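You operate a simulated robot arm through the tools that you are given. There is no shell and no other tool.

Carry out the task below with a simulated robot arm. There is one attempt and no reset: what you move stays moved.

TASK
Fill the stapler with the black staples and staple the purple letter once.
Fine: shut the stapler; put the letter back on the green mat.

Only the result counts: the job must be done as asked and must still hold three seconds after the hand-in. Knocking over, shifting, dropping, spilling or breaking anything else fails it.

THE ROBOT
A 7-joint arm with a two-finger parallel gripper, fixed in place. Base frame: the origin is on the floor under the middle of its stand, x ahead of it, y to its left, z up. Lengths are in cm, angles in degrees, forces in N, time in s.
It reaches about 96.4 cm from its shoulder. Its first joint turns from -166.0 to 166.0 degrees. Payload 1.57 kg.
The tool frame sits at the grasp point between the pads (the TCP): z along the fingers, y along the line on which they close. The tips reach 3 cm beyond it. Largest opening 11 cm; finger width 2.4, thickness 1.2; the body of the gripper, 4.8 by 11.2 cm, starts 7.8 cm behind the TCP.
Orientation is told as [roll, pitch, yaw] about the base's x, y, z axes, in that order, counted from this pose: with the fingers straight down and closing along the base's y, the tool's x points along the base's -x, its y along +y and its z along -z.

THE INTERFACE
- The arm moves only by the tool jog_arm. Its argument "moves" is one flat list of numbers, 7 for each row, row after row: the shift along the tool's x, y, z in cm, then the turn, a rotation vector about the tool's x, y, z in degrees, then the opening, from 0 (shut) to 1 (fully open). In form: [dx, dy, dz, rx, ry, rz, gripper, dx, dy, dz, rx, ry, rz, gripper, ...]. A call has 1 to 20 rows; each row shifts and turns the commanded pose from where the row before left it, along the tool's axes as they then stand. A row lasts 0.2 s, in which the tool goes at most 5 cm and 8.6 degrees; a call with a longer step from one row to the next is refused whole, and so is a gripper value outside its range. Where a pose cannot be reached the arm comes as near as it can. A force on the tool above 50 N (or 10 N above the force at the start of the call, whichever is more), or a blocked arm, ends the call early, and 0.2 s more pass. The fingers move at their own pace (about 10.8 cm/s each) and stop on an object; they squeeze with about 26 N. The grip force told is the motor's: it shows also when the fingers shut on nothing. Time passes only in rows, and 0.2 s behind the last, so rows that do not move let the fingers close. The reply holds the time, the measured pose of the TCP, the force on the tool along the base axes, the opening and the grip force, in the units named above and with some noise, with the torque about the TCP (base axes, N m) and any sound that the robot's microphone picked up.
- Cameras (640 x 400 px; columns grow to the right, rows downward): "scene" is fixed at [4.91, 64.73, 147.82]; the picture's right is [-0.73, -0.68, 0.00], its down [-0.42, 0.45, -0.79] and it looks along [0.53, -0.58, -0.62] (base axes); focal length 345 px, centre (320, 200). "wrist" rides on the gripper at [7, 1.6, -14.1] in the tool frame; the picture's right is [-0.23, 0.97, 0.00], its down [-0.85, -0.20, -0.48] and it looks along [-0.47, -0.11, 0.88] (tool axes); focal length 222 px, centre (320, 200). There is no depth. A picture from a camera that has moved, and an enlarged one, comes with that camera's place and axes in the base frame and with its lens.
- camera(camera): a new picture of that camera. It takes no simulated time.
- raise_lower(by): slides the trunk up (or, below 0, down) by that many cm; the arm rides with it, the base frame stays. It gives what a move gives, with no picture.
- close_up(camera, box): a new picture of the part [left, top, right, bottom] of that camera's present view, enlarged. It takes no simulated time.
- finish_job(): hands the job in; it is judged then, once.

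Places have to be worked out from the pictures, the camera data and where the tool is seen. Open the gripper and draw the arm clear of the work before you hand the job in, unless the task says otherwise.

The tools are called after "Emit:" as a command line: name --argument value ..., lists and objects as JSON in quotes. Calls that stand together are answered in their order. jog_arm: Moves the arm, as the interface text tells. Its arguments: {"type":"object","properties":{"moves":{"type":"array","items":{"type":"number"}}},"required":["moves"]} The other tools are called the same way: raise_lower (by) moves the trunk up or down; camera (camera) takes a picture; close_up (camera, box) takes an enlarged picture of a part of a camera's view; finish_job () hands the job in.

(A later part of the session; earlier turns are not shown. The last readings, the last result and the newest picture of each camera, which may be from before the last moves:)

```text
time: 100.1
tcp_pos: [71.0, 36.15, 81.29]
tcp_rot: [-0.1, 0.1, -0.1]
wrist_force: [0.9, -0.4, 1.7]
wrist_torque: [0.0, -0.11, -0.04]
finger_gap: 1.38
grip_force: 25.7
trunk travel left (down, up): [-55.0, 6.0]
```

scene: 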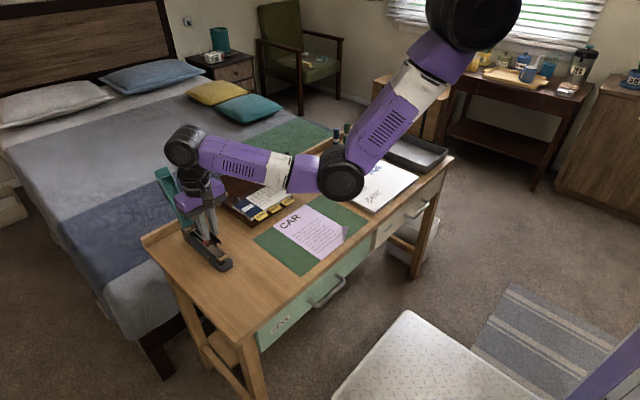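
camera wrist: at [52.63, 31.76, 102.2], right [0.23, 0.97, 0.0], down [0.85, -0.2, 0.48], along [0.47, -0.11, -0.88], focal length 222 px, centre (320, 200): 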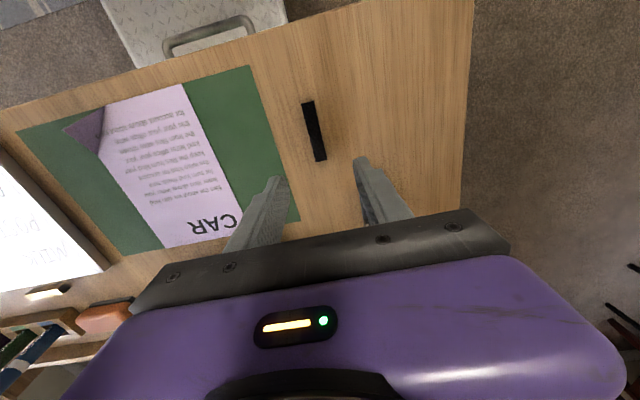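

First light contact shows (1–2 N). I release the strip and look.

Emit:
jog_arm --moves '[0, 0, 0, 0, 0, 0, 0.18, 0, 0, 0, 0, 0, 0, 0.25, 0, 0, 0, 0, 0, 0, 0.25, 0, 0, -1, 0, 0, 0, 0.25, 0, 0, -3, 0, 0, 0, 0.25, 0, 0, -4, 0, 0, 0, 0.25, 0, 0, 0, 0, 0, 0, 0.25]'

Emit:
close_up --camera "scene" --box '[200, 230, 240, 267]'

Emit:
close_up --camera "wrist" --box '[280, 90, 360, 200]'

```text
time: 101.7
tcp_pos: [70.88, 36.01, 89.64]
tcp_rot: [-0.1, 0.1, -0.1]
wrist_force: [0.8, 0.1, -0.4]
wrist_torque: [0.0, -0.02, 0.03]
finger_gap: 2.73
grip_force: 0.0
trunk travel left (down, up): [-55.0, 6.0]
```

```text
10.81 times, centred on (220, 248) of scene
camera zoom: at [4.91, 64.73, 147.82], right [-0.73, -0.68, 0.0], down [-0.42, 0.45, -0.79], along [0.53, -0.58, -0.62], focal length 3728 px, centre (1401, -324)
```

zoom: 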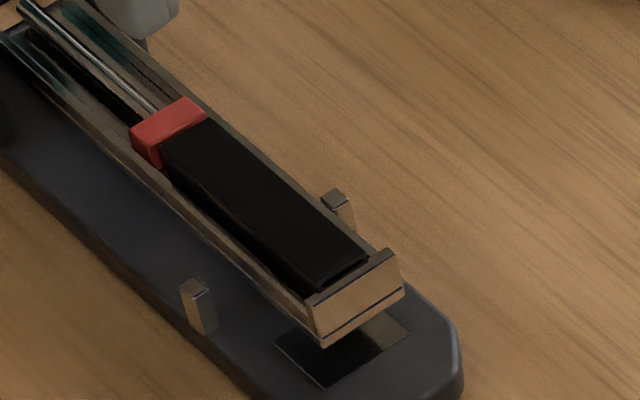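

```text
3.64 times, centred on (320, 145) of wrist
camera zoom: at [63.83, 37.78, 103.63], right [0.23, 0.97, 0.0], down [0.85, -0.2, 0.48], along [0.47, -0.11, -0.88], focal length 808 px, centre (320, 400)
```

zoom: 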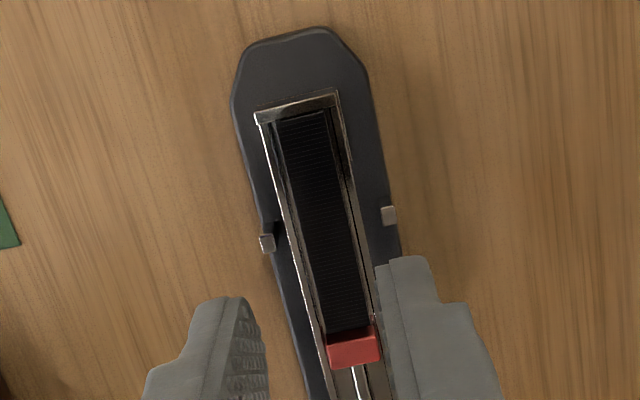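

The black strip is seated between front wall and pusher. Next I must swing the cap back; I look at where its lip is now.

Emit:
close_up --camera "scene" --box '[140, 160, 220, 240]'

Emit:
close_up --camera "scene" --box '[212, 238, 232, 258]'

Emit:
camera --camera "scene"

```text
5.00 times, centred on (180, 200) of scene
camera zoom: at [4.91, 64.73, 147.82], right [-0.73, -0.68, 0.0], down [-0.42, 0.45, -0.79], along [0.53, -0.58, -0.62], focal length 1724 px, centre (1020, 200)
```

zoom: 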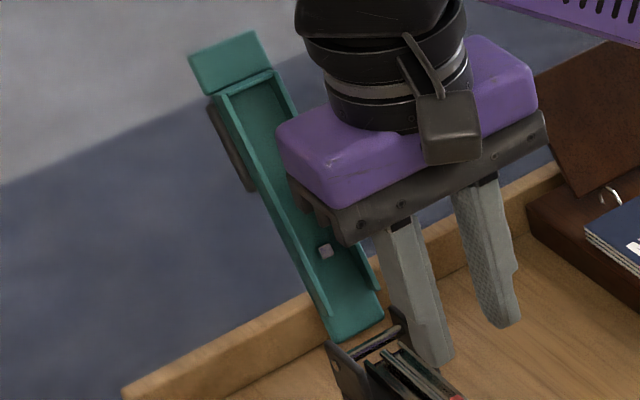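

```text
16.00 times, centred on (222, 248) of scene
camera zoom: at [4.91, 64.73, 147.82], right [-0.73, -0.68, 0.0], down [-0.42, 0.45, -0.79], along [0.53, -0.58, -0.62], focal length 5518 px, centre (1888, -568)
```

zoom: 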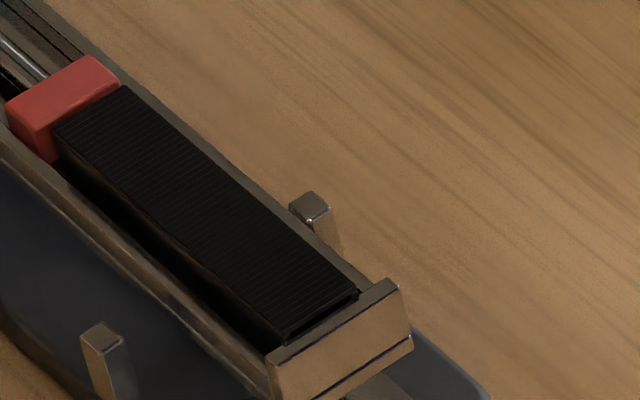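

```text
taken
```

scene: 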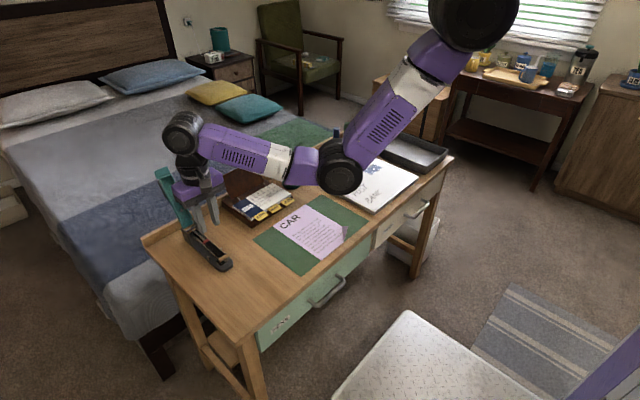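

The strip is level against the pusher. The cap leans back at φ≈120°, lip centre near (90.4, 36.1, 93.9). I raise, pitch −30 with a 6.6 cm opening and go to a pre-grasp above the lip.

Emit:
jog_arm --moves '[0, 0, -4.5, 0, 0, 0, 0.4, 0, 0, -4.5, 0, 0, 0, 0.6, 0, 0, -1, 0, -7.5, 0, 0.6, 0, 0, 0, 0, -7.5, 0, 0.6, 0, 0, 0, 0, -7.5, 0, 0.6, 0, 0, 0, 0, -7.5, 0, 0.6, -3.5, 0.02, 2, 0, 0, 0, 0.6, -3.5, 0.02, 2, 0, 0, 0, 0.6, -3.5, 0.02, 2, 0, 0, 0, 0.6, -3.5, 0.02, 2, 0, 0, 0, 0.6, 0, 0, 0, 0, 0, 0, 0.6]'

Emit:
close_up --camera "scene" --box '[120, 140, 240, 260]'

Emit:
close_up --camera "wrist" --box '[220, 90, 440, 250]'

```text
time: 104.1
tcp_pos: [87.02, 35.99, 99.36]
tcp_rot: [0.1, -29.8, -0.1]
wrist_force: [-0.1, 0.4, -0.1]
wrist_torque: [-0.01, -0.01, -0.02]
finger_gap: 6.62
grip_force: 0.1
trunk travel left (down, up): [-55.0, 6.0]
```

```text
3.33 times, centred on (180, 200) of scene
camera zoom: at [4.91, 64.73, 147.82], right [-0.73, -0.68, 0.0], down [-0.42, 0.45, -0.79], along [0.53, -0.58, -0.62], focal length 1150 px, centre (787, 200)
```

zoom: 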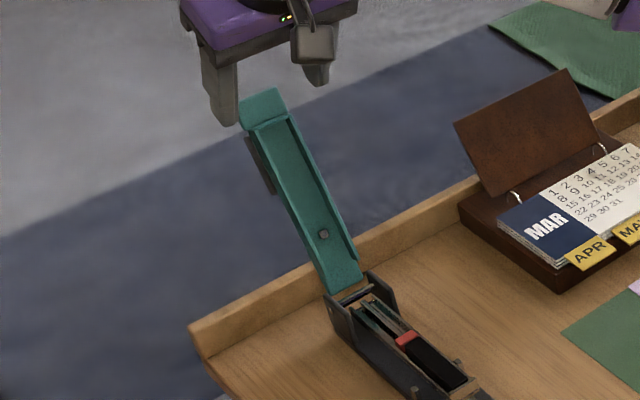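

```text
2.50 times, centred on (330, 170) of wrist
camera zoom: at [74.02, 37.79, 108.06], right [0.2, 0.97, 0.11], down [0.5, -0.2, 0.84], along [0.84, -0.11, -0.53], focal length 555 px, centre (295, 275)
```

zoom: 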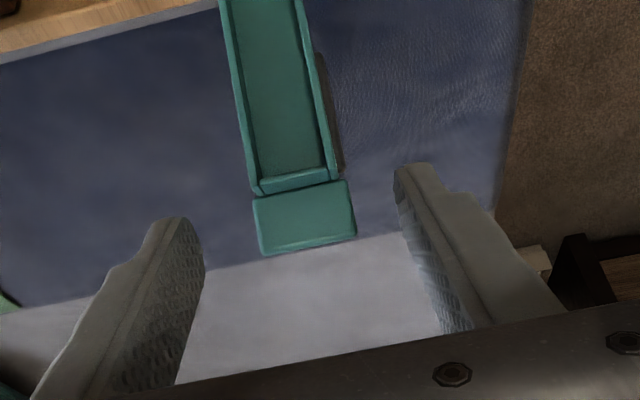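

The lip centre appears at about (91.2, 36.2, 94.7). I move in to straddle it.

Emit:
jog_arm --moves '[-0.65, 0.08, 2.2, 0, 0, 0, 0.6, -0.65, 0.08, 2.2, 0, 0, 0, 0.6, 0, 0, 0, 0, 0, 0, 0.6]'

Emit:
close_up --camera "wrist" --box '[220, 90, 440, 250]'

Emit:
close_up --camera "scene" --box '[120, 140, 220, 240]'

```text
time: 104.9
tcp_pos: [90.64, 36.14, 96.38]
tcp_rot: [0.0, -29.9, -0.2]
wrist_force: [1.0, -0.6, 0.7]
wrist_torque: [0.01, -0.01, 0.01]
finger_gap: 6.6
grip_force: 0.1
trunk travel left (down, up): [-55.0, 6.0]
```

```text
2.50 times, centred on (330, 170) of wrist
camera zoom: at [77.49, 37.95, 104.99], right [0.2, 0.97, 0.11], down [0.5, -0.2, 0.84], along [0.84, -0.11, -0.53], focal length 555 px, centre (295, 275)
```

zoom: 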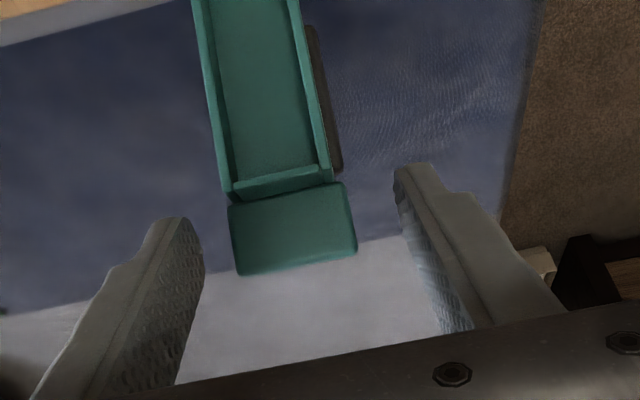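

```text
4.00 times, centred on (170, 190) of scene
camera zoom: at [4.91, 64.73, 147.82], right [-0.73, -0.68, 0.0], down [-0.42, 0.45, -0.79], along [0.53, -0.58, -0.62], focal length 1379 px, centre (920, 240)
```

zoom: 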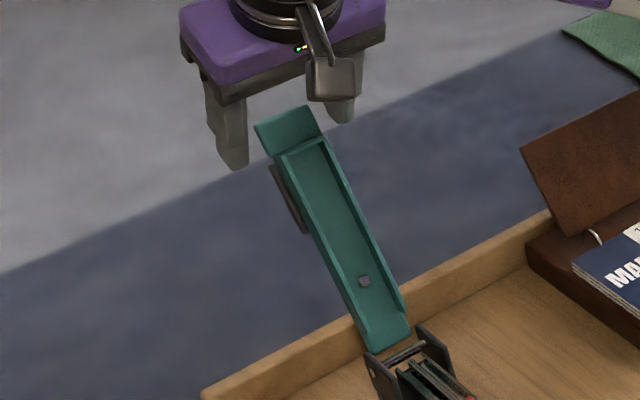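

The lip lies near the very fingertips (2.7 cm beyond TCP). I advance 1 cm along the fingers and close.

Emit:
jog_arm --moves '[0, 0, 1.0, 0, 0, 0, 0.6, 0, 0, 0, 0, 0, 0, 0.45, 0, 0, 0, 0, 0, 0, 0.3, 0, 0, 0, 0, 0, 0, 0.1, 0, 0, 0, 0, 0, 0, 0]'

Emit:
close_up --camera "wrist" --box '[220, 90, 440, 250]'

```text
time: 106.1
tcp_pos: [91.11, 36.17, 95.34]
tcp_rot: [0.0, -30.0, -0.1]
wrist_force: [1.0, -0.5, -0.2]
wrist_torque: [0.14, -0.14, 0.03]
finger_gap: 4.15
grip_force: 25.7
trunk travel left (down, up): [-55.0, 6.0]
```

```text
2.50 times, centred on (330, 170) of wrist
camera zoom: at [77.96, 37.95, 104.1], right [0.2, 0.97, 0.11], down [0.5, -0.2, 0.84], along [0.84, -0.11, -0.53], focal length 555 px, centre (295, 275)
```

zoom: 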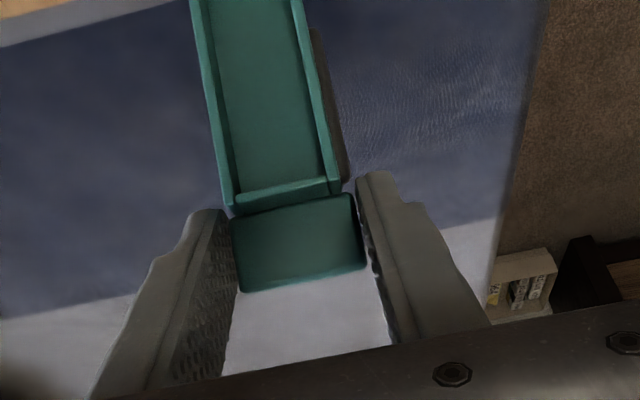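

Held (gap 4.15). Now rotate it rigidly about the hinge toward closing, a few degrees per row, and check forces.

Emit:
jog_arm --moves '[0.667, 0, -1.071, 0, -4, 0, 0, 0.667, 0, -1.071, 0, -4, 0, 0, 0, 0, 0, 0, 0, 0, 0]'

Emit:
close_up --camera "scene" --box '[120, 140, 260, 280]'

```text
time: 106.9
tcp_pos: [88.83, 36.05, 96.49]
tcp_rot: [-0.2, -37.9, -0.1]
wrist_force: [-1.1, -0.6, -0.9]
wrist_torque: [0.01, 0.08, 0.05]
finger_gap: 4.18
grip_force: 26.0
trunk travel left (down, up): [-55.0, 6.0]
```

```text
2.86 times, centred on (190, 210) of scene
camera zoom: at [4.91, 64.73, 147.82], right [-0.73, -0.68, 0.0], down [-0.42, 0.45, -0.79], along [0.53, -0.58, -0.62], focal length 985 px, centre (691, 171)
```

zoom: 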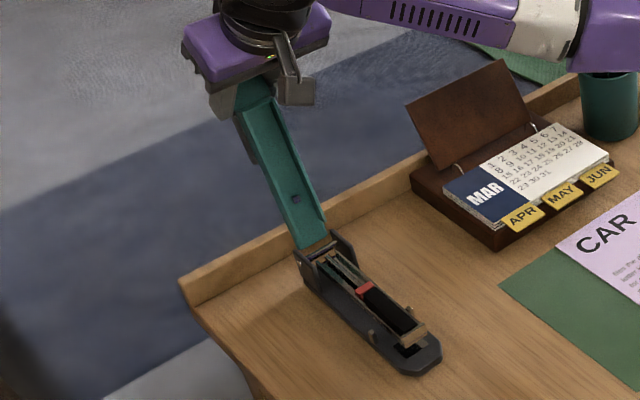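

Forces are small. Continue 16° more.

Emit:
jog_arm --moves '[0.667, 0, -1.071, 0, -4, 0, 0, 0.667, 0, -1.071, 0, -4, 0, 0, 0.667, 0, -1.071, 0, -4, 0, 0, 0.667, 0, -1.071, 0, -4, 0, 0, 0, 0, 0, 0, 0, 0, 0]'

Emit:
close_up --camera "scene" --box '[120, 140, 260, 280]'

```text
time: 108.1
tcp_pos: [83.94, 36.22, 97.76]
tcp_rot: [-0.1, -54.0, -0.2]
wrist_force: [-0.2, -0.4, -4.1]
wrist_torque: [0.04, 0.19, 0.03]
finger_gap: 4.15
grip_force: 26.1
trunk travel left (down, up): [-55.0, 6.0]
```

```text
2.86 times, centred on (190, 210) of scene
camera zoom: at [4.91, 64.73, 147.82], right [-0.73, -0.68, 0.0], down [-0.42, 0.45, -0.79], along [0.53, -0.58, -0.62], focal length 985 px, centre (691, 171)
```

zoom: 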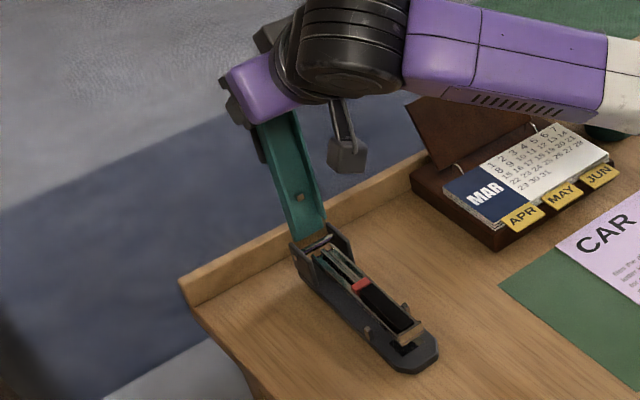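

Continue another 16° with a slight radius correction.

Emit:
jog_arm --moves '[0.79, 0, -0.98, 0, -4, 0, 0, 0.667, 0, -1.071, 0, -4, 0, 0, 0.667, 0, -1.071, 0, -4, 0, 0, 0.667, 0, -1.071, 0, -4, 0, 0, 0, 0, 0, 0, 0, 0, 0]'

Emit:
close_up --camera "scene" --box '[120, 140, 260, 280]'

Emit:
camera --camera "scene"

```text
time: 109.3
tcp_pos: [78.86, 36.1, 97.47]
tcp_rot: [-0.1, -69.9, 0.1]
wrist_force: [-0.8, -0.6, -3.7]
wrist_torque: [0.01, 0.41, 0.05]
finger_gap: 4.15
grip_force: 25.7
trunk travel left (down, up): [-55.0, 6.0]
```

```text
2.86 times, centred on (190, 210) of scene
camera zoom: at [4.91, 64.73, 147.82], right [-0.73, -0.68, 0.0], down [-0.42, 0.45, -0.79], along [0.53, -0.58, -0.62], focal length 985 px, centre (691, 171)
```

zoom: 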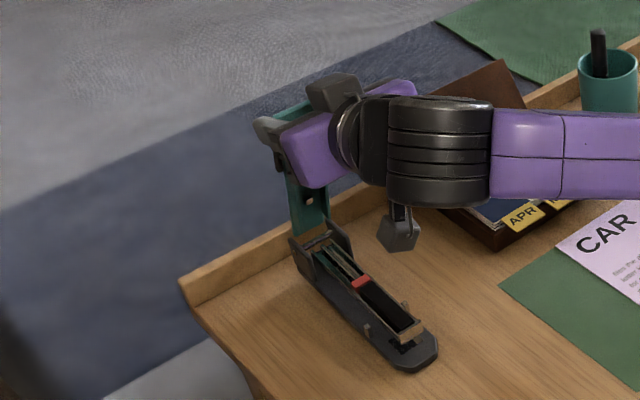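

```text
taken
```

scene: 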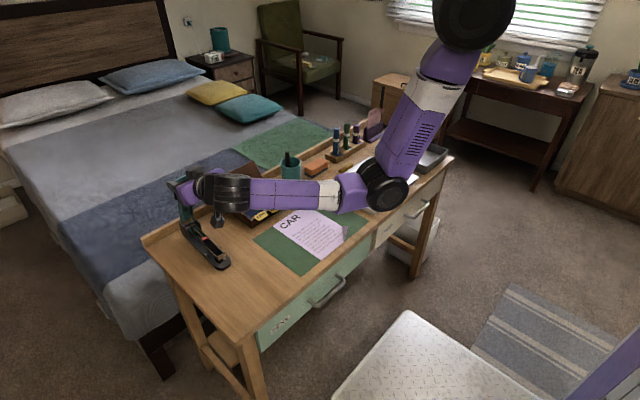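

The cap is now just on the closing side (~85°). I test whether commanding an opening just under the lip width lowers the grip force, so the lip can pivot softly in the fingers.

Emit:
jog_arm --moves '[0.14, 0, 0.05, 0, 0, 0, 0.3, 0, 0, 0, 0, 0, 0, 0.36]'

```text
time: 109.9
tcp_pos: [78.88, 36.16, 97.21]
tcp_rot: [-0.1, -70.0, -0.1]
wrist_force: [1.0, -0.9, -4.7]
wrist_torque: [-0.19, -0.03, 0.11]
finger_gap: 4.13
grip_force: 26.1
trunk travel left (down, up): [-55.0, 6.0]
```

Emit:
jog_arm --moves '[0, 0, 0, 0, 0, 0, 0.372, 0, 0, 0, 0, 0, 0, 0.372]'

```text
time: 110.5
tcp_pos: [78.71, 36.2, 97.38]
tcp_rot: [0.0, -70.0, -0.1]
wrist_force: [-0.3, -0.4, -1.4]
wrist_torque: [-0.01, 0.03, 0.0]
finger_gap: 4.05
grip_force: 0.1
trunk travel left (down, up): [-55.0, 6.0]
```

The grip force dropped to zero; I check whether the cap is still up.

Emit:
close_up --camera "scene" --box '[120, 140, 260, 280]'

Emit:
close_up --camera "wrist" --box '[220, 90, 440, 250]'

```text
2.86 times, centred on (190, 210) of scene
camera zoom: at [4.91, 64.73, 147.82], right [-0.73, -0.68, 0.0], down [-0.42, 0.45, -0.79], along [0.53, -0.58, -0.62], focal length 985 px, centre (691, 171)
```

zoom: 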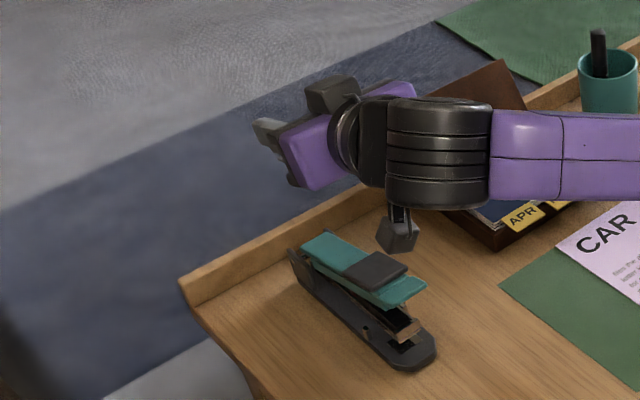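

```text
2.50 times, centred on (330, 170) of wrist
camera zoom: at [63.11, 37.96, 95.53], right [0.08, 0.97, 0.21], down [-0.16, -0.2, 0.97], along [0.98, -0.11, 0.14], focal length 555 px, centre (295, 275)
```

zoom: 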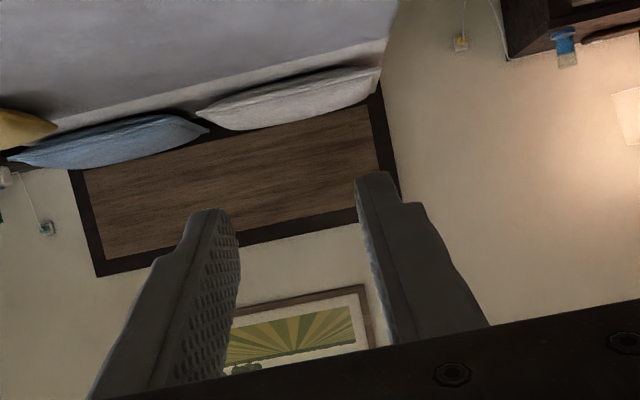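

The cap swung down but stays slightly open at the front. I look closer.

Emit:
close_up --camera "scene" --box '[180, 215, 240, 275]'

Emit:
close_up --camera "scene" --box '[205, 238, 235, 268]'

```text
6.67 times, centred on (210, 245) of scene
camera zoom: at [4.91, 64.73, 147.82], right [-0.73, -0.68, 0.0], down [-0.42, 0.45, -0.79], along [0.53, -0.58, -0.62], focal length 2299 px, centre (1053, -100)
```

zoom: 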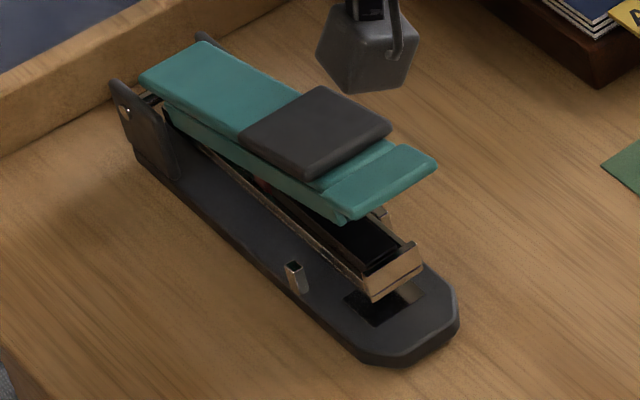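

```text
13.33 times, centred on (220, 253) of scene
camera zoom: at [4.91, 64.73, 147.82], right [-0.73, -0.68, 0.0], down [-0.42, 0.45, -0.79], along [0.53, -0.58, -0.62], focal length 4598 px, centre (1653, -507)
```

zoom: 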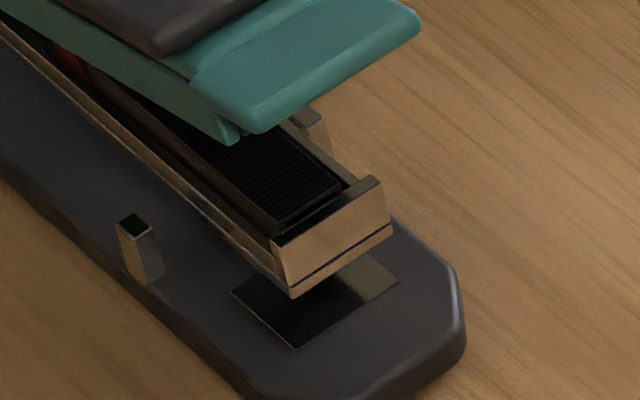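

It may have been caught mid-fall in the picture. I let a little time pass while backing the hand away.

Emit:
jog_arm --moves '[0, 0, -2, 0, 0, 0, 0.5, 0, 0, -3, 0, 0, 0, 0.5, 0, 0, -3, 0, 0, 0, 0.5, 0, 0, 0, 0, 0, 0, 0.5]'

Emit:
close_up --camera "scene" --box '[180, 215, 240, 275]'

```text
time: 111.5
tcp_pos: [71.41, 36.29, 99.91]
tcp_rot: [0.0, -69.9, 0.0]
wrist_force: [0.0, -0.7, -1.1]
wrist_torque: [0.01, 0.01, -0.01]
finger_gap: 5.48
grip_force: 0.1
trunk travel left (down, up): [-55.0, 6.0]
```

```text
6.67 times, centred on (210, 245) of scene
camera zoom: at [4.91, 64.73, 147.82], right [-0.73, -0.68, 0.0], down [-0.42, 0.45, -0.79], along [0.53, -0.58, -0.62], focal length 2299 px, centre (1053, -100)
```

zoom: 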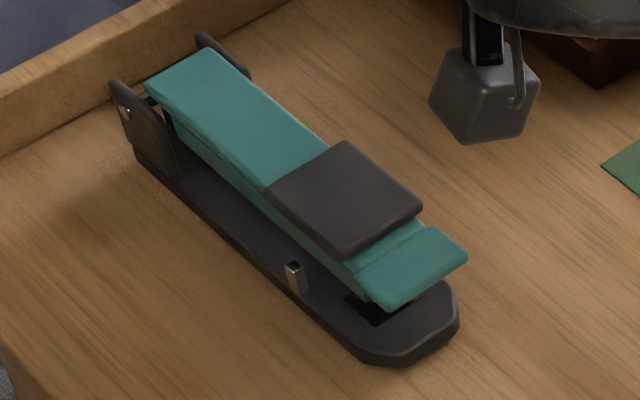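

The cap has closed fully over the loaded magazine. Now I level the tool and go over the letter to inspect its curled corner.

Emit:
jog_arm --moves '[0, 0, 0, 0, 8.5, 0, 0.5, 0, 0, 0, 0, 8.5, 0, 0.5, 0, 0, 0, 0, 8.5, 0, 0.5, 0, 0, 0, 0, 8.5, 0, 0.5, 0, 0, 0, 0, 8.5, 0, 0.5, 0, 0, 0, 0, 8.5, 0, 0.5, 0, 0, 0, 0, 8.5, 0, 0.5, 0, 0, 0, 0, 8.5, 0, 0.5, 0, 0, 0, 0, 2, 0, 0.5, 2.4, -3.5, 0, 0, 0, 0, 0.5, 2.4, -3.5, 0, 0, 0, 0, 0.5, 2.4, -3.5, 0, 0, 0, 0, 0.5, 2.4, -3.5, 0, 0, 0, 0, 0.5, 2.4, -3.5, 0, 0, 0, 0, 0.5, 2.4, -3.5, 0, 0, 0, 0, 0.5, 2.4, -3.5, 0, 0, 0, 0, 0.5, 2.4, -3.5, 0, 0, 0, 0, 0.5, 0, 0, 0, 0, 0, 0, 0.5]'

Emit:
camera --camera "wrist"

Emit:
camera --camera "scene"

```text
time: 115.3
tcp_pos: [53.65, 8.98, 99.14]
tcp_rot: [-0.1, 0.2, -0.1]
wrist_force: [0.3, 0.5, 0.4]
wrist_torque: [0.0, 0.01, 0.07]
finger_gap: 5.51
grip_force: 0.2
out of reach, approached as far as the arm can: row 17
trunk travel left (down, up): [-55.0, 6.0]
```

```text
taken
camera wrist: at [46.7, 10.79, 113.27], right [0.23, 0.97, 0.0], down [0.86, -0.2, 0.48], along [0.46, -0.11, -0.88], focal length 222 px, centre (320, 200)
```

wrist: 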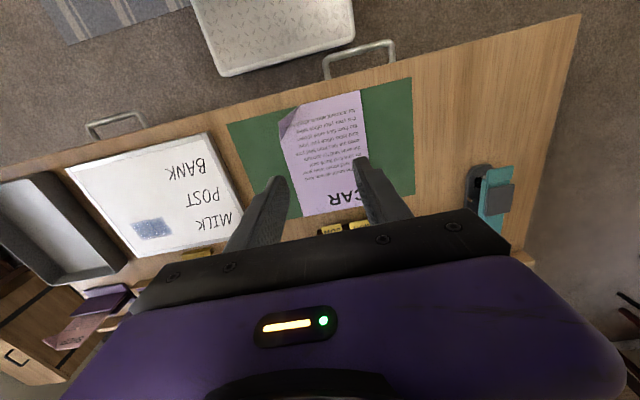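

```text
taken
```

scene: 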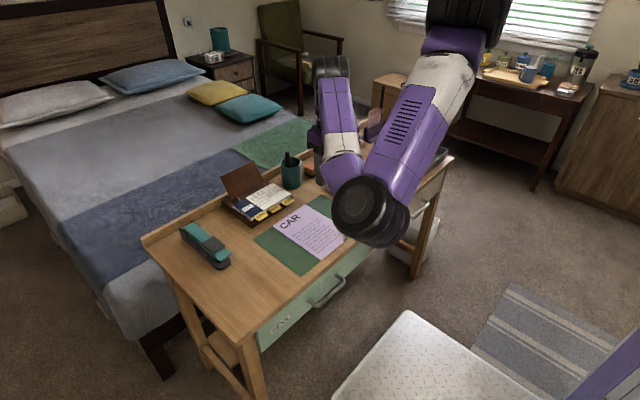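

I zoom in on the letter from here.

Emit:
close_up --camera "wrist" --box '[220, 70, 430, 230]'

Emit:
close_up --camera "wrist" --box '[260, 90, 320, 150]'

Emit:
close_up --camera "scene" --box '[300, 200, 370, 270]'

```text
2.50 times, centred on (325, 150) of wrist
camera zoom: at [46.7, 10.79, 113.27], right [0.23, 0.97, 0.0], down [0.86, -0.2, 0.48], along [0.46, -0.11, -0.88], focal length 555 px, centre (308, 325)
```

zoom: 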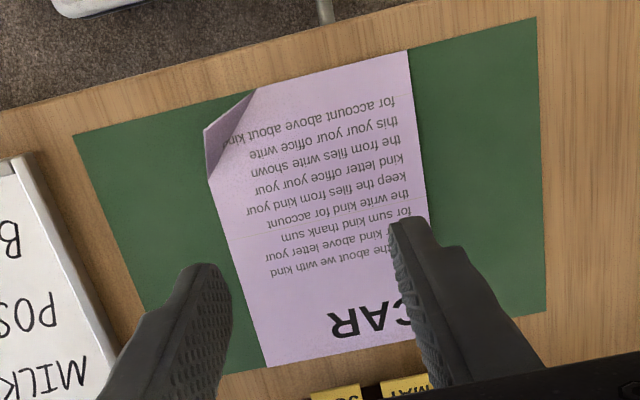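

```text
6.67 times, centred on (290, 120) of wrist
camera zoom: at [46.7, 10.79, 113.27], right [0.23, 0.97, 0.0], down [0.86, -0.2, 0.48], along [0.46, -0.11, -0.88], focal length 1481 px, centre (520, 733)
```

zoom: 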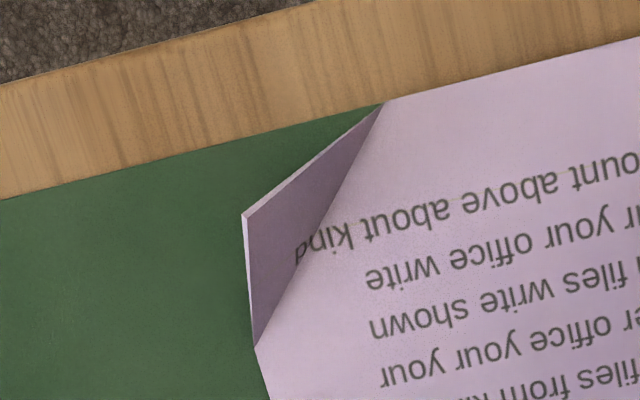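

```text
5.71 times, centred on (335, 235) of scene
camera zoom: at [4.91, 64.73, 147.82], right [-0.73, -0.68, 0.0], down [-0.42, 0.45, -0.79], along [0.53, -0.58, -0.62], focal length 1971 px, centre (234, 0)
```

zoom: 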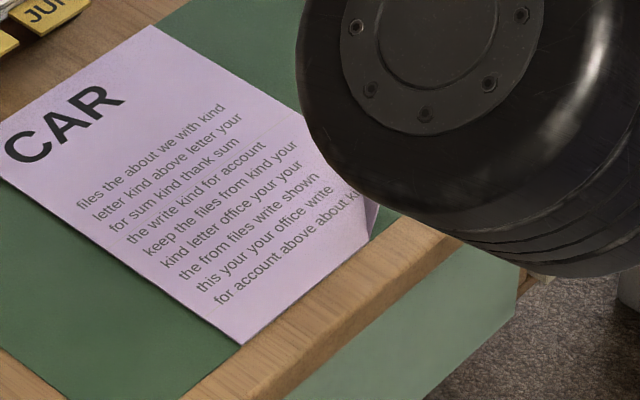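

The letter is A5-like (x 49.5–70.5, y 1.8–16.7) with its (−x,−y) corner bent up as a tab at ~63°, tip near (51, 3.2, 77.6). I raise the trunk to give the arm more room, lower the hand, and orient it (yaw −45, tilted along the tab).

Emit:
raise_lower --by 6

Emit:
jog_arm --moves '[0, 0, 4, 0, 0, 0, 0.5, 0, 0, 4, 0, 0, 0, 0.5, 0, 0, 4, 0, 0, 0, 0.45, 0, 0, 0, 0, 0, 7.5, 0.4, 0, 0, 0, 0, 0, 7.5, 0.4, 0, 0, 0, 0, 0, 7.5, 0.4, 0, 0, 0, 0, 0, 7.5, 0.4, 0, 0, 0, 0, 0, 7.5, 0.4, 0, 0, 0, 0, 0, 7.5, 0.4, 0, 0, 0, 0, 0, 0, 0.4]'

Emit:
camera --camera "wrist"

Emit:
camera --camera "scene"

```text
time: 116.3
tcp_pos: [53.72, 9.1, 105.25]
tcp_rot: [-0.1, 0.2, -0.1]
wrist_force: [0.9, -0.1, 0.0]
wrist_torque: [-0.01, -0.01, 0.03]
finger_gap: 5.51
grip_force: 0.0
trunk travel left (down, up): [-61.0, 0.0]
```

```text
time: 118.5
tcp_pos: [53.71, 8.98, 93.2]
tcp_rot: [-0.2, 0.1, -45.2]
wrist_force: [0.2, -0.7, -0.2]
wrist_torque: [-0.01, -0.02, 0.0]
finger_gap: 4.41
grip_force: 0.0
trunk travel left (down, up): [-61.0, 0.0]
```

```text
taken
camera wrist: at [49.88, 15.27, 107.24], right [0.85, 0.52, 0.0], down [0.46, -0.75, 0.48], along [0.25, -0.41, -0.88], focal length 222 px, centre (320, 200)
```

wrist: 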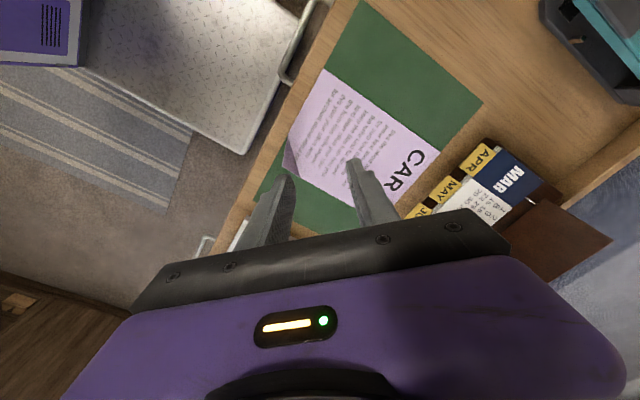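

```text
taken
```

scene: 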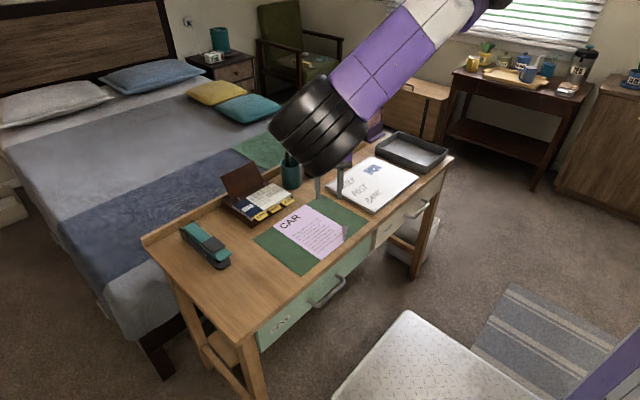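

I move closer above the tab and then tilt the hand 27° to line up with it.

Emit:
jog_arm --moves '[-0.54, -1.81, 2.4, 0, 0, 0, 0.4, -0.54, -1.81, 2.4, 0, 0, 0, 0.4, -0.54, -1.81, 2.4, 0, 0, 0, 0.4, 0, 0, 0, -6.75, 0, 0, 0.4, 0, 0, 0, -6.75, 0, 0, 0.4, 0, 0, 0, -6.75, 0, 0, 0.4, 0, 0, 0, -6.75, 0, 0, 0.4, 0, 0, 0, 0, 0, 0, 0.4]'

Emit:
camera --camera "wrist"

Emit:
close_up --camera "scene" --box '[290, 170, 400, 260]'

```text
time: 120.3
tcp_pos: [56.61, 6.35, 89.54]
tcp_rot: [26.9, 0.1, -45.1]
wrist_force: [-0.3, -0.7, -0.6]
wrist_torque: [-0.01, -0.03, -0.04]
finger_gap: 4.38
grip_force: 0.0
out of reach, approached as far as the arm can: row 5, 6, 7
trunk travel left (down, up): [-61.0, 0.0]
```

```text
taken
camera wrist: at [48.17, 7.91, 102.8], right [0.78, 0.45, 0.44], down [0.32, -0.88, 0.34], along [0.54, -0.12, -0.83], focal length 222 px, centre (320, 200)
```

wrist: 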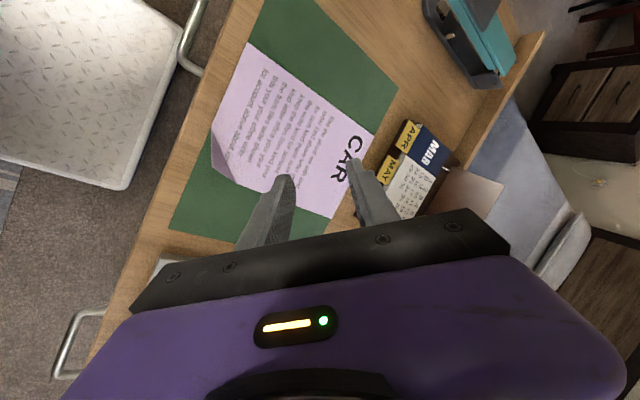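

```text
4.44 times, centred on (345, 215) of scene
camera zoom: at [4.91, 64.73, 147.82], right [-0.73, -0.68, 0.0], down [-0.42, 0.45, -0.79], along [0.53, -0.58, -0.62], focal length 1533 px, centre (209, 133)
```

zoom: 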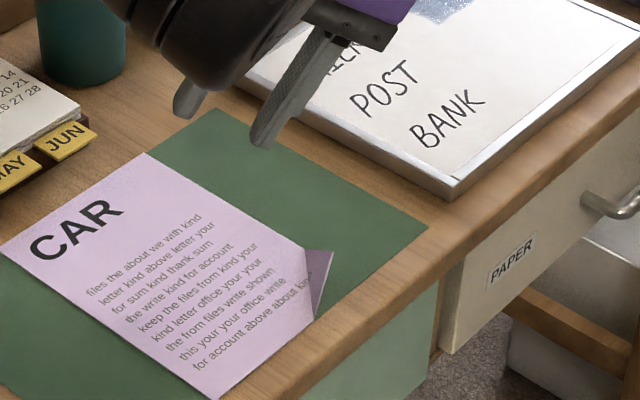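

Orientation is reached but the position was at the arm's inner fold limit. I move lower (where there's more room) and to a pre-grasp in line with the tab, with a 1.8 cm opening.

Emit:
jog_arm --moves '[0.8, -2.5, 1.84, 0, 0, 0, 0.25, 0.8, -2.5, 1.84, 0, 0, 0, 0.16, 0.03, -2.93, -1.46, 0, 0, 0, 0.16, 0.03, -2.93, -1.46, 0, 0, 0, 0.16, 0, 0, 0, 0, 0, 0, 0.16]'

Emit:
camera --camera "wrist"

Emit:
close_up --camera "scene" --box '[300, 180, 400, 260]'

```text
time: 121.5
tcp_pos: [55.6, 3.76, 89.75]
tcp_rot: [26.8, -0.1, -45.0]
wrist_force: [0.2, -0.4, 0.0]
wrist_torque: [-0.01, 0.01, -0.01]
finger_gap: 1.74
grip_force: 0.1
out of reach, approached as far as the arm can: row 1, 2, 3, 4
trunk travel left (down, up): [-61.0, 0.0]
```

```text
taken
camera wrist: at [47.15, 5.39, 103.06], right [0.78, 0.45, 0.44], down [0.32, -0.88, 0.34], along [0.54, -0.12, -0.83], focal length 222 px, centre (320, 200)
```

wrist: 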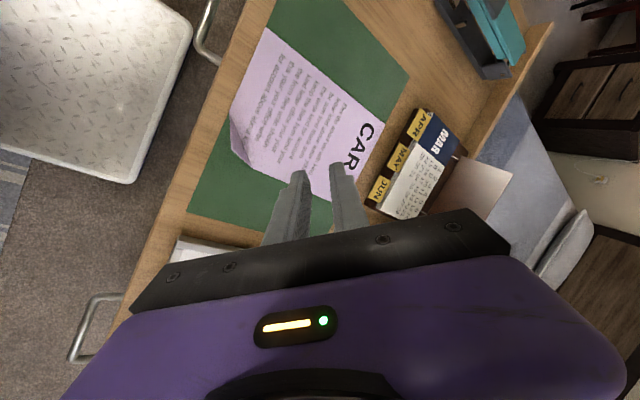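

```text
5.00 times, centred on (350, 220) of scene
camera zoom: at [4.91, 64.73, 147.82], right [-0.73, -0.68, 0.0], down [-0.42, 0.45, -0.79], along [0.53, -0.58, -0.62], focal length 1724 px, centre (170, 100)
```

zoom: 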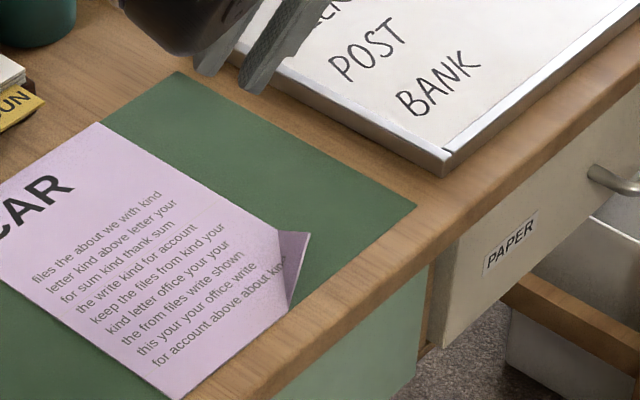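

Still limited in that posture. I untilt, go lower above the tab with the tool vertical, and tilt there instead.

Emit:
jog_arm --moves '[0, 0, 0, 6.75, 0, 0, 0.16, 0, 0, 0, 6.75, 0, 0, 0.16, 0, 0, 0, 6.75, 0, 0, 0.16, 0, 0, 0, 6.75, 0, 0, 0.16, 0.91, -1.73, 2.25, 0, 0, 0, 0.16, 0.91, -1.73, 2.25, 0, 0, 0, 0.16, 0.91, -1.73, 2.25, 0, 0, 0, 0.16, 0, 0, 0, 0, 0, 0, 0.16]'

Emit:
camera --camera "scene"

```text
time: 123.3
tcp_pos: [49.89, 2.24, 82.83]
tcp_rot: [-0.2, 0.2, -45.1]
wrist_force: [0.2, -0.8, -0.3]
wrist_torque: [-0.01, -0.01, -0.02]
finger_gap: 1.77
grip_force: 0.0
trunk travel left (down, up): [-61.0, 0.0]
```

```text
taken
```

scene: 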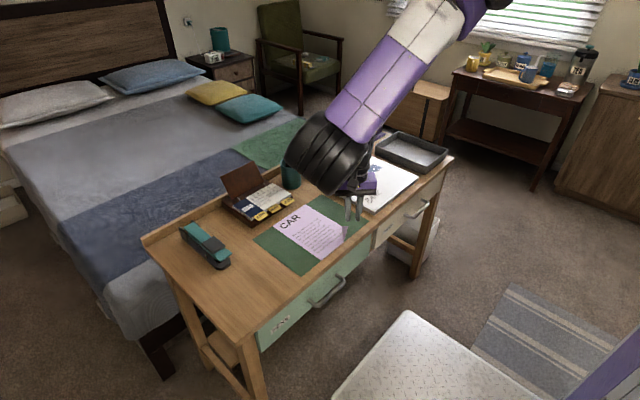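

The arm reaches here with the tool vertical. Another orientation whose pads are also parallel to the tab (fingers pointing more forward, +x) should suit this elbow posture better; I rotate into it in place.

Emit:
jog_arm --moves '[0, 0, 0, -5.28, -5.89, 1.41, 0.16, 0, 0, 0, -5.28, -5.89, 1.41, 0.16, 0, 0, 0, -5.28, -5.89, 1.41, 0.14, 0, 0, 0, -5.28, -5.89, 1.41, 0.12, 0, 0, 0, -5.28, -5.89, 1.41, 0.12, 0, 0, 0, 0, 0, 0, 0.12]'

Emit:
camera --camera "wrist"

Emit:
camera --camera "scene"

```text
time: 124.7
tcp_pos: [56.94, 12.74, 89.62]
tcp_rot: [29.2, -26.1, -59.2]
wrist_force: [0.0, 0.1, -0.2]
wrist_torque: [0.03, 0.01, 0.01]
finger_gap: 1.31
grip_force: 0.2
out of reach, approached as far as the arm can: row 1, 2, 3, 4, 5
trunk travel left (down, up): [-61.0, 0.0]
```

```text
taken
camera wrist: at [46.13, 20.29, 98.23], right [0.73, 0.44, 0.53], down [-0.03, -0.75, 0.66], along [0.69, -0.5, -0.53], focal length 222 px, centre (320, 200)
```

wrist: 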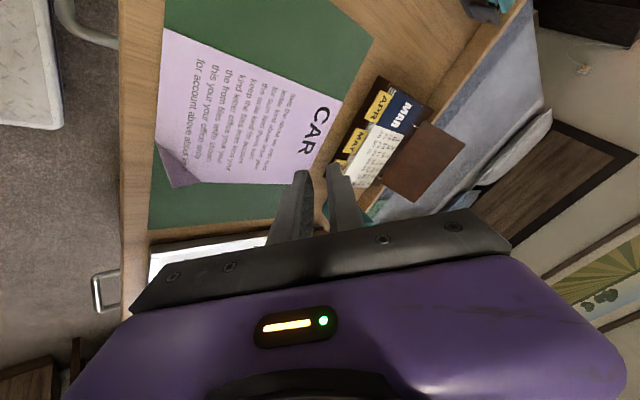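

```text
taken
```

scene: 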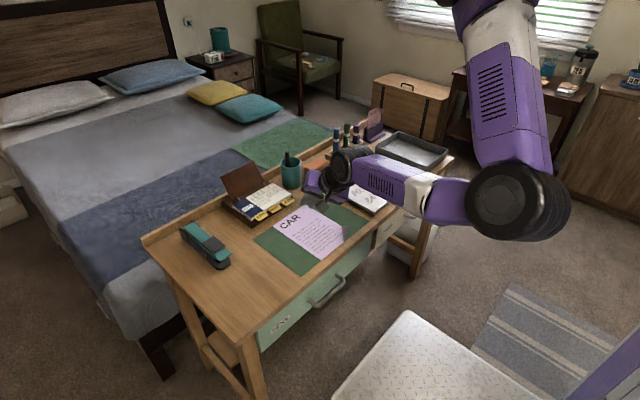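

The arm flipped to a different elbow posture (elbow left, forearm pointing forward) with the wanted orientation, which looks favourable. I move toward the pre-grasp in line with the tab.

Emit:
jog_arm --moves '[0.33, -3.78, 0.18, 0, 0, 0, 0.12, 0.33, -3.78, 0.18, 0, 0, 0, 0.12, 0, 0, 0, 0, 0, 0, 0.12]'

```text
time: 125.5
tcp_pos: [55.24, 14.54, 88.52]
tcp_rot: [30.1, -26.5, -59.7]
wrist_force: [-0.4, -0.7, 1.2]
wrist_torque: [0.02, -0.02, 0.01]
finger_gap: 1.33
grip_force: 0.0
out of reach, approached as far as the arm can: row 1, 2
trunk travel left (down, up): [-61.0, 0.0]
```

The wrist centre was being forced almost under the shoulder. A better choice is to approach the tab from the −y side (hand to the right, fingers pointing to +y and down), still with pads parallel to the tab. First I undo this rotation.

Emit:
jog_arm --moves '[0, 0, 0, 5.28, 5.89, -1.41, 0.12, 0, 0, 0, 5.28, 5.89, -1.41, 0.12, 0, 0, 0, 5.28, 5.89, -1.41, 0.12, 0, 0, 0, 5.28, 5.89, -1.41, 0.12, 0, 0, 0, 5.28, 5.89, -1.41, 0.12, 0, 0, 0, 0, 0, -7.5, 0.12, 0, 0, 0, 0, 0, -7.5, 0.12, 0, 0, 0, 0, 0, -7.5, 0.12, 0, 0, 0, 0, 0, 0, 0.12]'

Emit:
camera --camera "scene"

```text
time: 127.5
tcp_pos: [55.08, 14.57, 88.49]
tcp_rot: [-0.1, 0.2, -22.5]
wrist_force: [0.7, -0.7, -0.2]
wrist_torque: [0.03, -0.03, -0.02]
finger_gap: 1.32
grip_force: 0.0
trunk travel left (down, up): [-61.0, 0.0]
```

```text
taken
```

scene: 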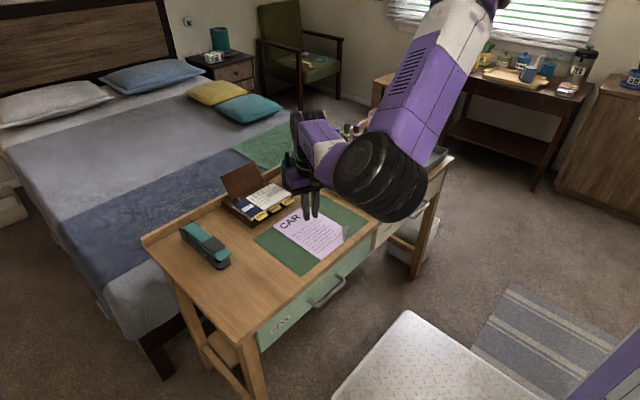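

Posture is normal again. I move to the right (−y) of the letter corner at height, then rotate to the new orientation (roll≈36, pitch≈39, yaw≈−21).

Emit:
jog_arm --moves '[-1.53, -4.4, -0.38, 0, 0, 0, 0.12, -1.53, -4.4, -0.38, 0, 0, 0, 0.12, -1.53, -4.4, -0.38, 0, 0, 0, 0.12, -1.53, -4.4, -0.38, 0, 0, -1.8, 0.12, 0, 0, 0, -4.88, 5.38, 1.73, 0.12, 0, 0, 0, -4.88, 5.38, 1.73, 0.12, 0, 0, 0, -4.88, 5.38, 1.73, 0.12, 0, 0, 0, -4.88, 5.38, 1.73, 0.12, 0, 0, 0, -4.88, 5.38, 1.73, 0.12, 0, 0, 0, -4.88, 5.38, 1.73, 0.12, 0, 0, 0, -4.88, 5.38, 1.73, 0.12, 0, 0, 0, 0, 0, 0, 0.12]'

Emit:
camera --camera "scene"

Emit:
camera --camera "wrist"

```text
time: 130.1
tcp_pos: [53.95, -3.92, 90.1]
tcp_rot: [35.3, 39.2, -21.1]
wrist_force: [-0.2, 0.8, 0.1]
wrist_torque: [-0.02, -0.01, 0.02]
finger_gap: 1.33
grip_force: 0.0
trunk travel left (down, up): [-61.0, 0.0]
```

```text
taken
```

scene: 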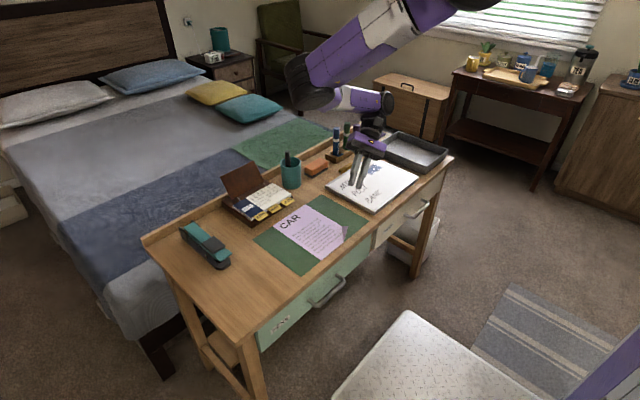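

```text
taken
camera wrist: at [53.81, -11.19, 104.0], right [0.78, 0.55, 0.29], down [0.62, -0.71, -0.33], along [0.03, 0.44, -0.9], focal length 222 px, centre (320, 200)
```

wrist: 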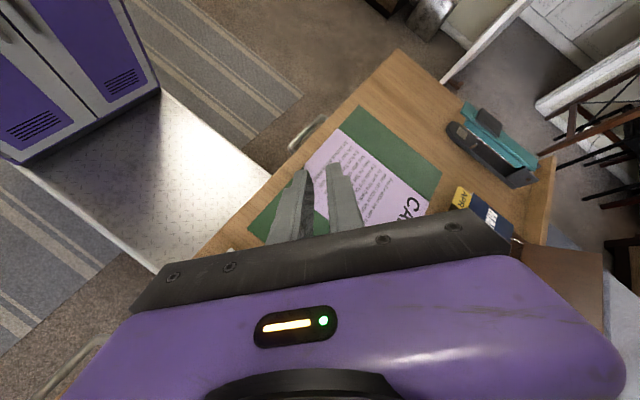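

The orientation is reached without problems. I zoom on the tab from this viewpoint.

Emit:
close_up --camera "wrist" --box '[250, 110, 370, 230]'

Emit:
close_up --camera "scene" --box '[320, 210, 370, 250]'

```text
3.33 times, centred on (310, 170) of wrist
camera zoom: at [53.81, -11.19, 104.0], right [0.78, 0.55, 0.29], down [0.62, -0.71, -0.33], along [0.03, 0.44, -0.9], focal length 740 px, centre (353, 300)
```

zoom: 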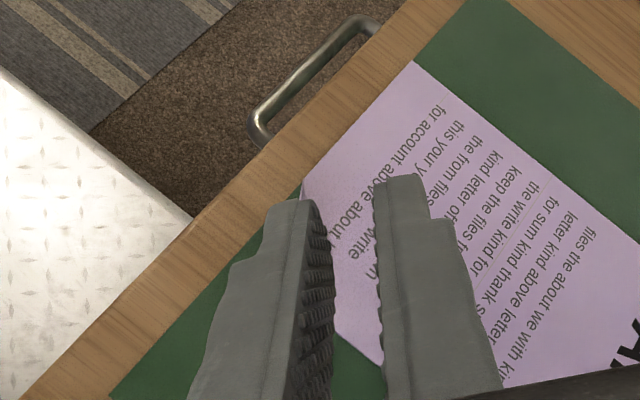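

```text
10.00 times, centred on (345, 230) of scene
camera zoom: at [4.91, 64.73, 147.82], right [-0.73, -0.68, 0.0], down [-0.42, 0.45, -0.79], along [0.53, -0.58, -0.62], focal length 3448 px, centre (70, -100)
```

zoom: 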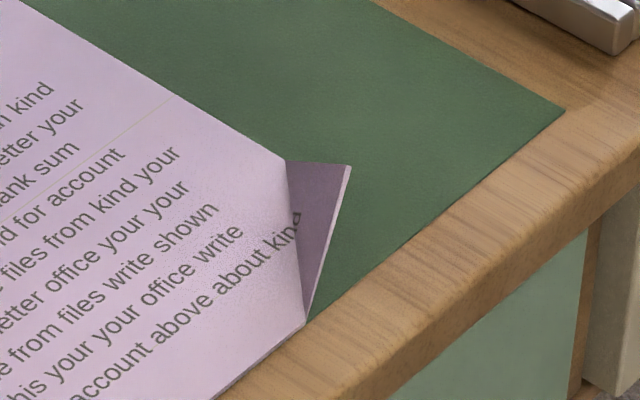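

The tab's mid-point is about (51.4, 3.55, 76.5). I move to a pre-grasp 5 cm back along the finger direction with a 1.1 cm opening.

Emit:
jog_arm --moves '[-2.36, -1.51, 3.55, 0, 0, 0, 0.1, -2.36, -1.51, 3.55, 0, 0, 0, 0.1, 0, 0, 0, 0, 0, 0, 0.1]'

Emit:
close_up --camera "wrist" --box '[250, 100, 390, 240]'

Emit:
close_up --camera "scene" --box '[310, 195, 380, 250]'

```text
time: 130.9
tcp_pos: [53.73, -2.24, 81.15]
tcp_rot: [35.4, 39.0, -21.0]
wrist_force: [0.5, 0.2, -0.8]
wrist_torque: [0.02, 0.02, -0.02]
finger_gap: 1.11
grip_force: 0.0
trunk travel left (down, up): [-61.0, 0.0]
```

```text
2.86 times, centred on (320, 170) of wrist
camera zoom: at [53.4, -9.33, 95.19], right [0.78, 0.55, 0.29], down [0.62, -0.71, -0.33], along [0.03, 0.44, -0.9], focal length 635 px, centre (320, 286)
```

zoom: 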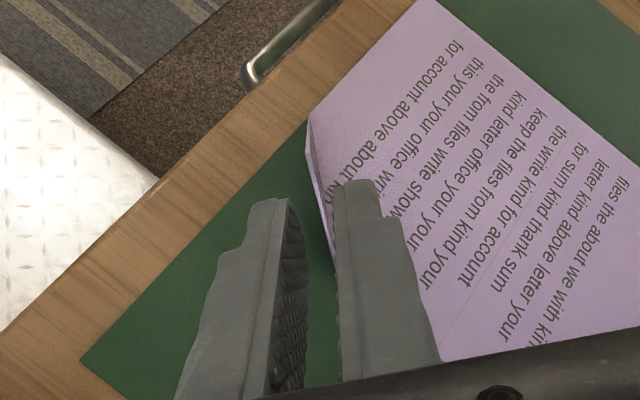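

```text
7.27 times, centred on (345, 222) of scene
camera zoom: at [4.91, 64.73, 147.82], right [-0.73, -0.68, 0.0], down [-0.42, 0.45, -0.79], along [0.53, -0.58, -0.62], focal length 2508 px, centre (138, 36)
```

zoom: 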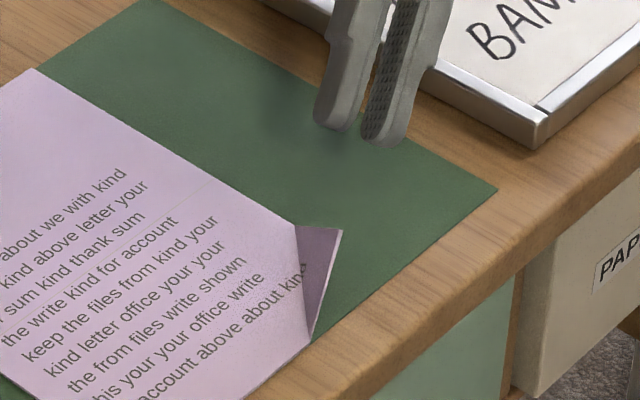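

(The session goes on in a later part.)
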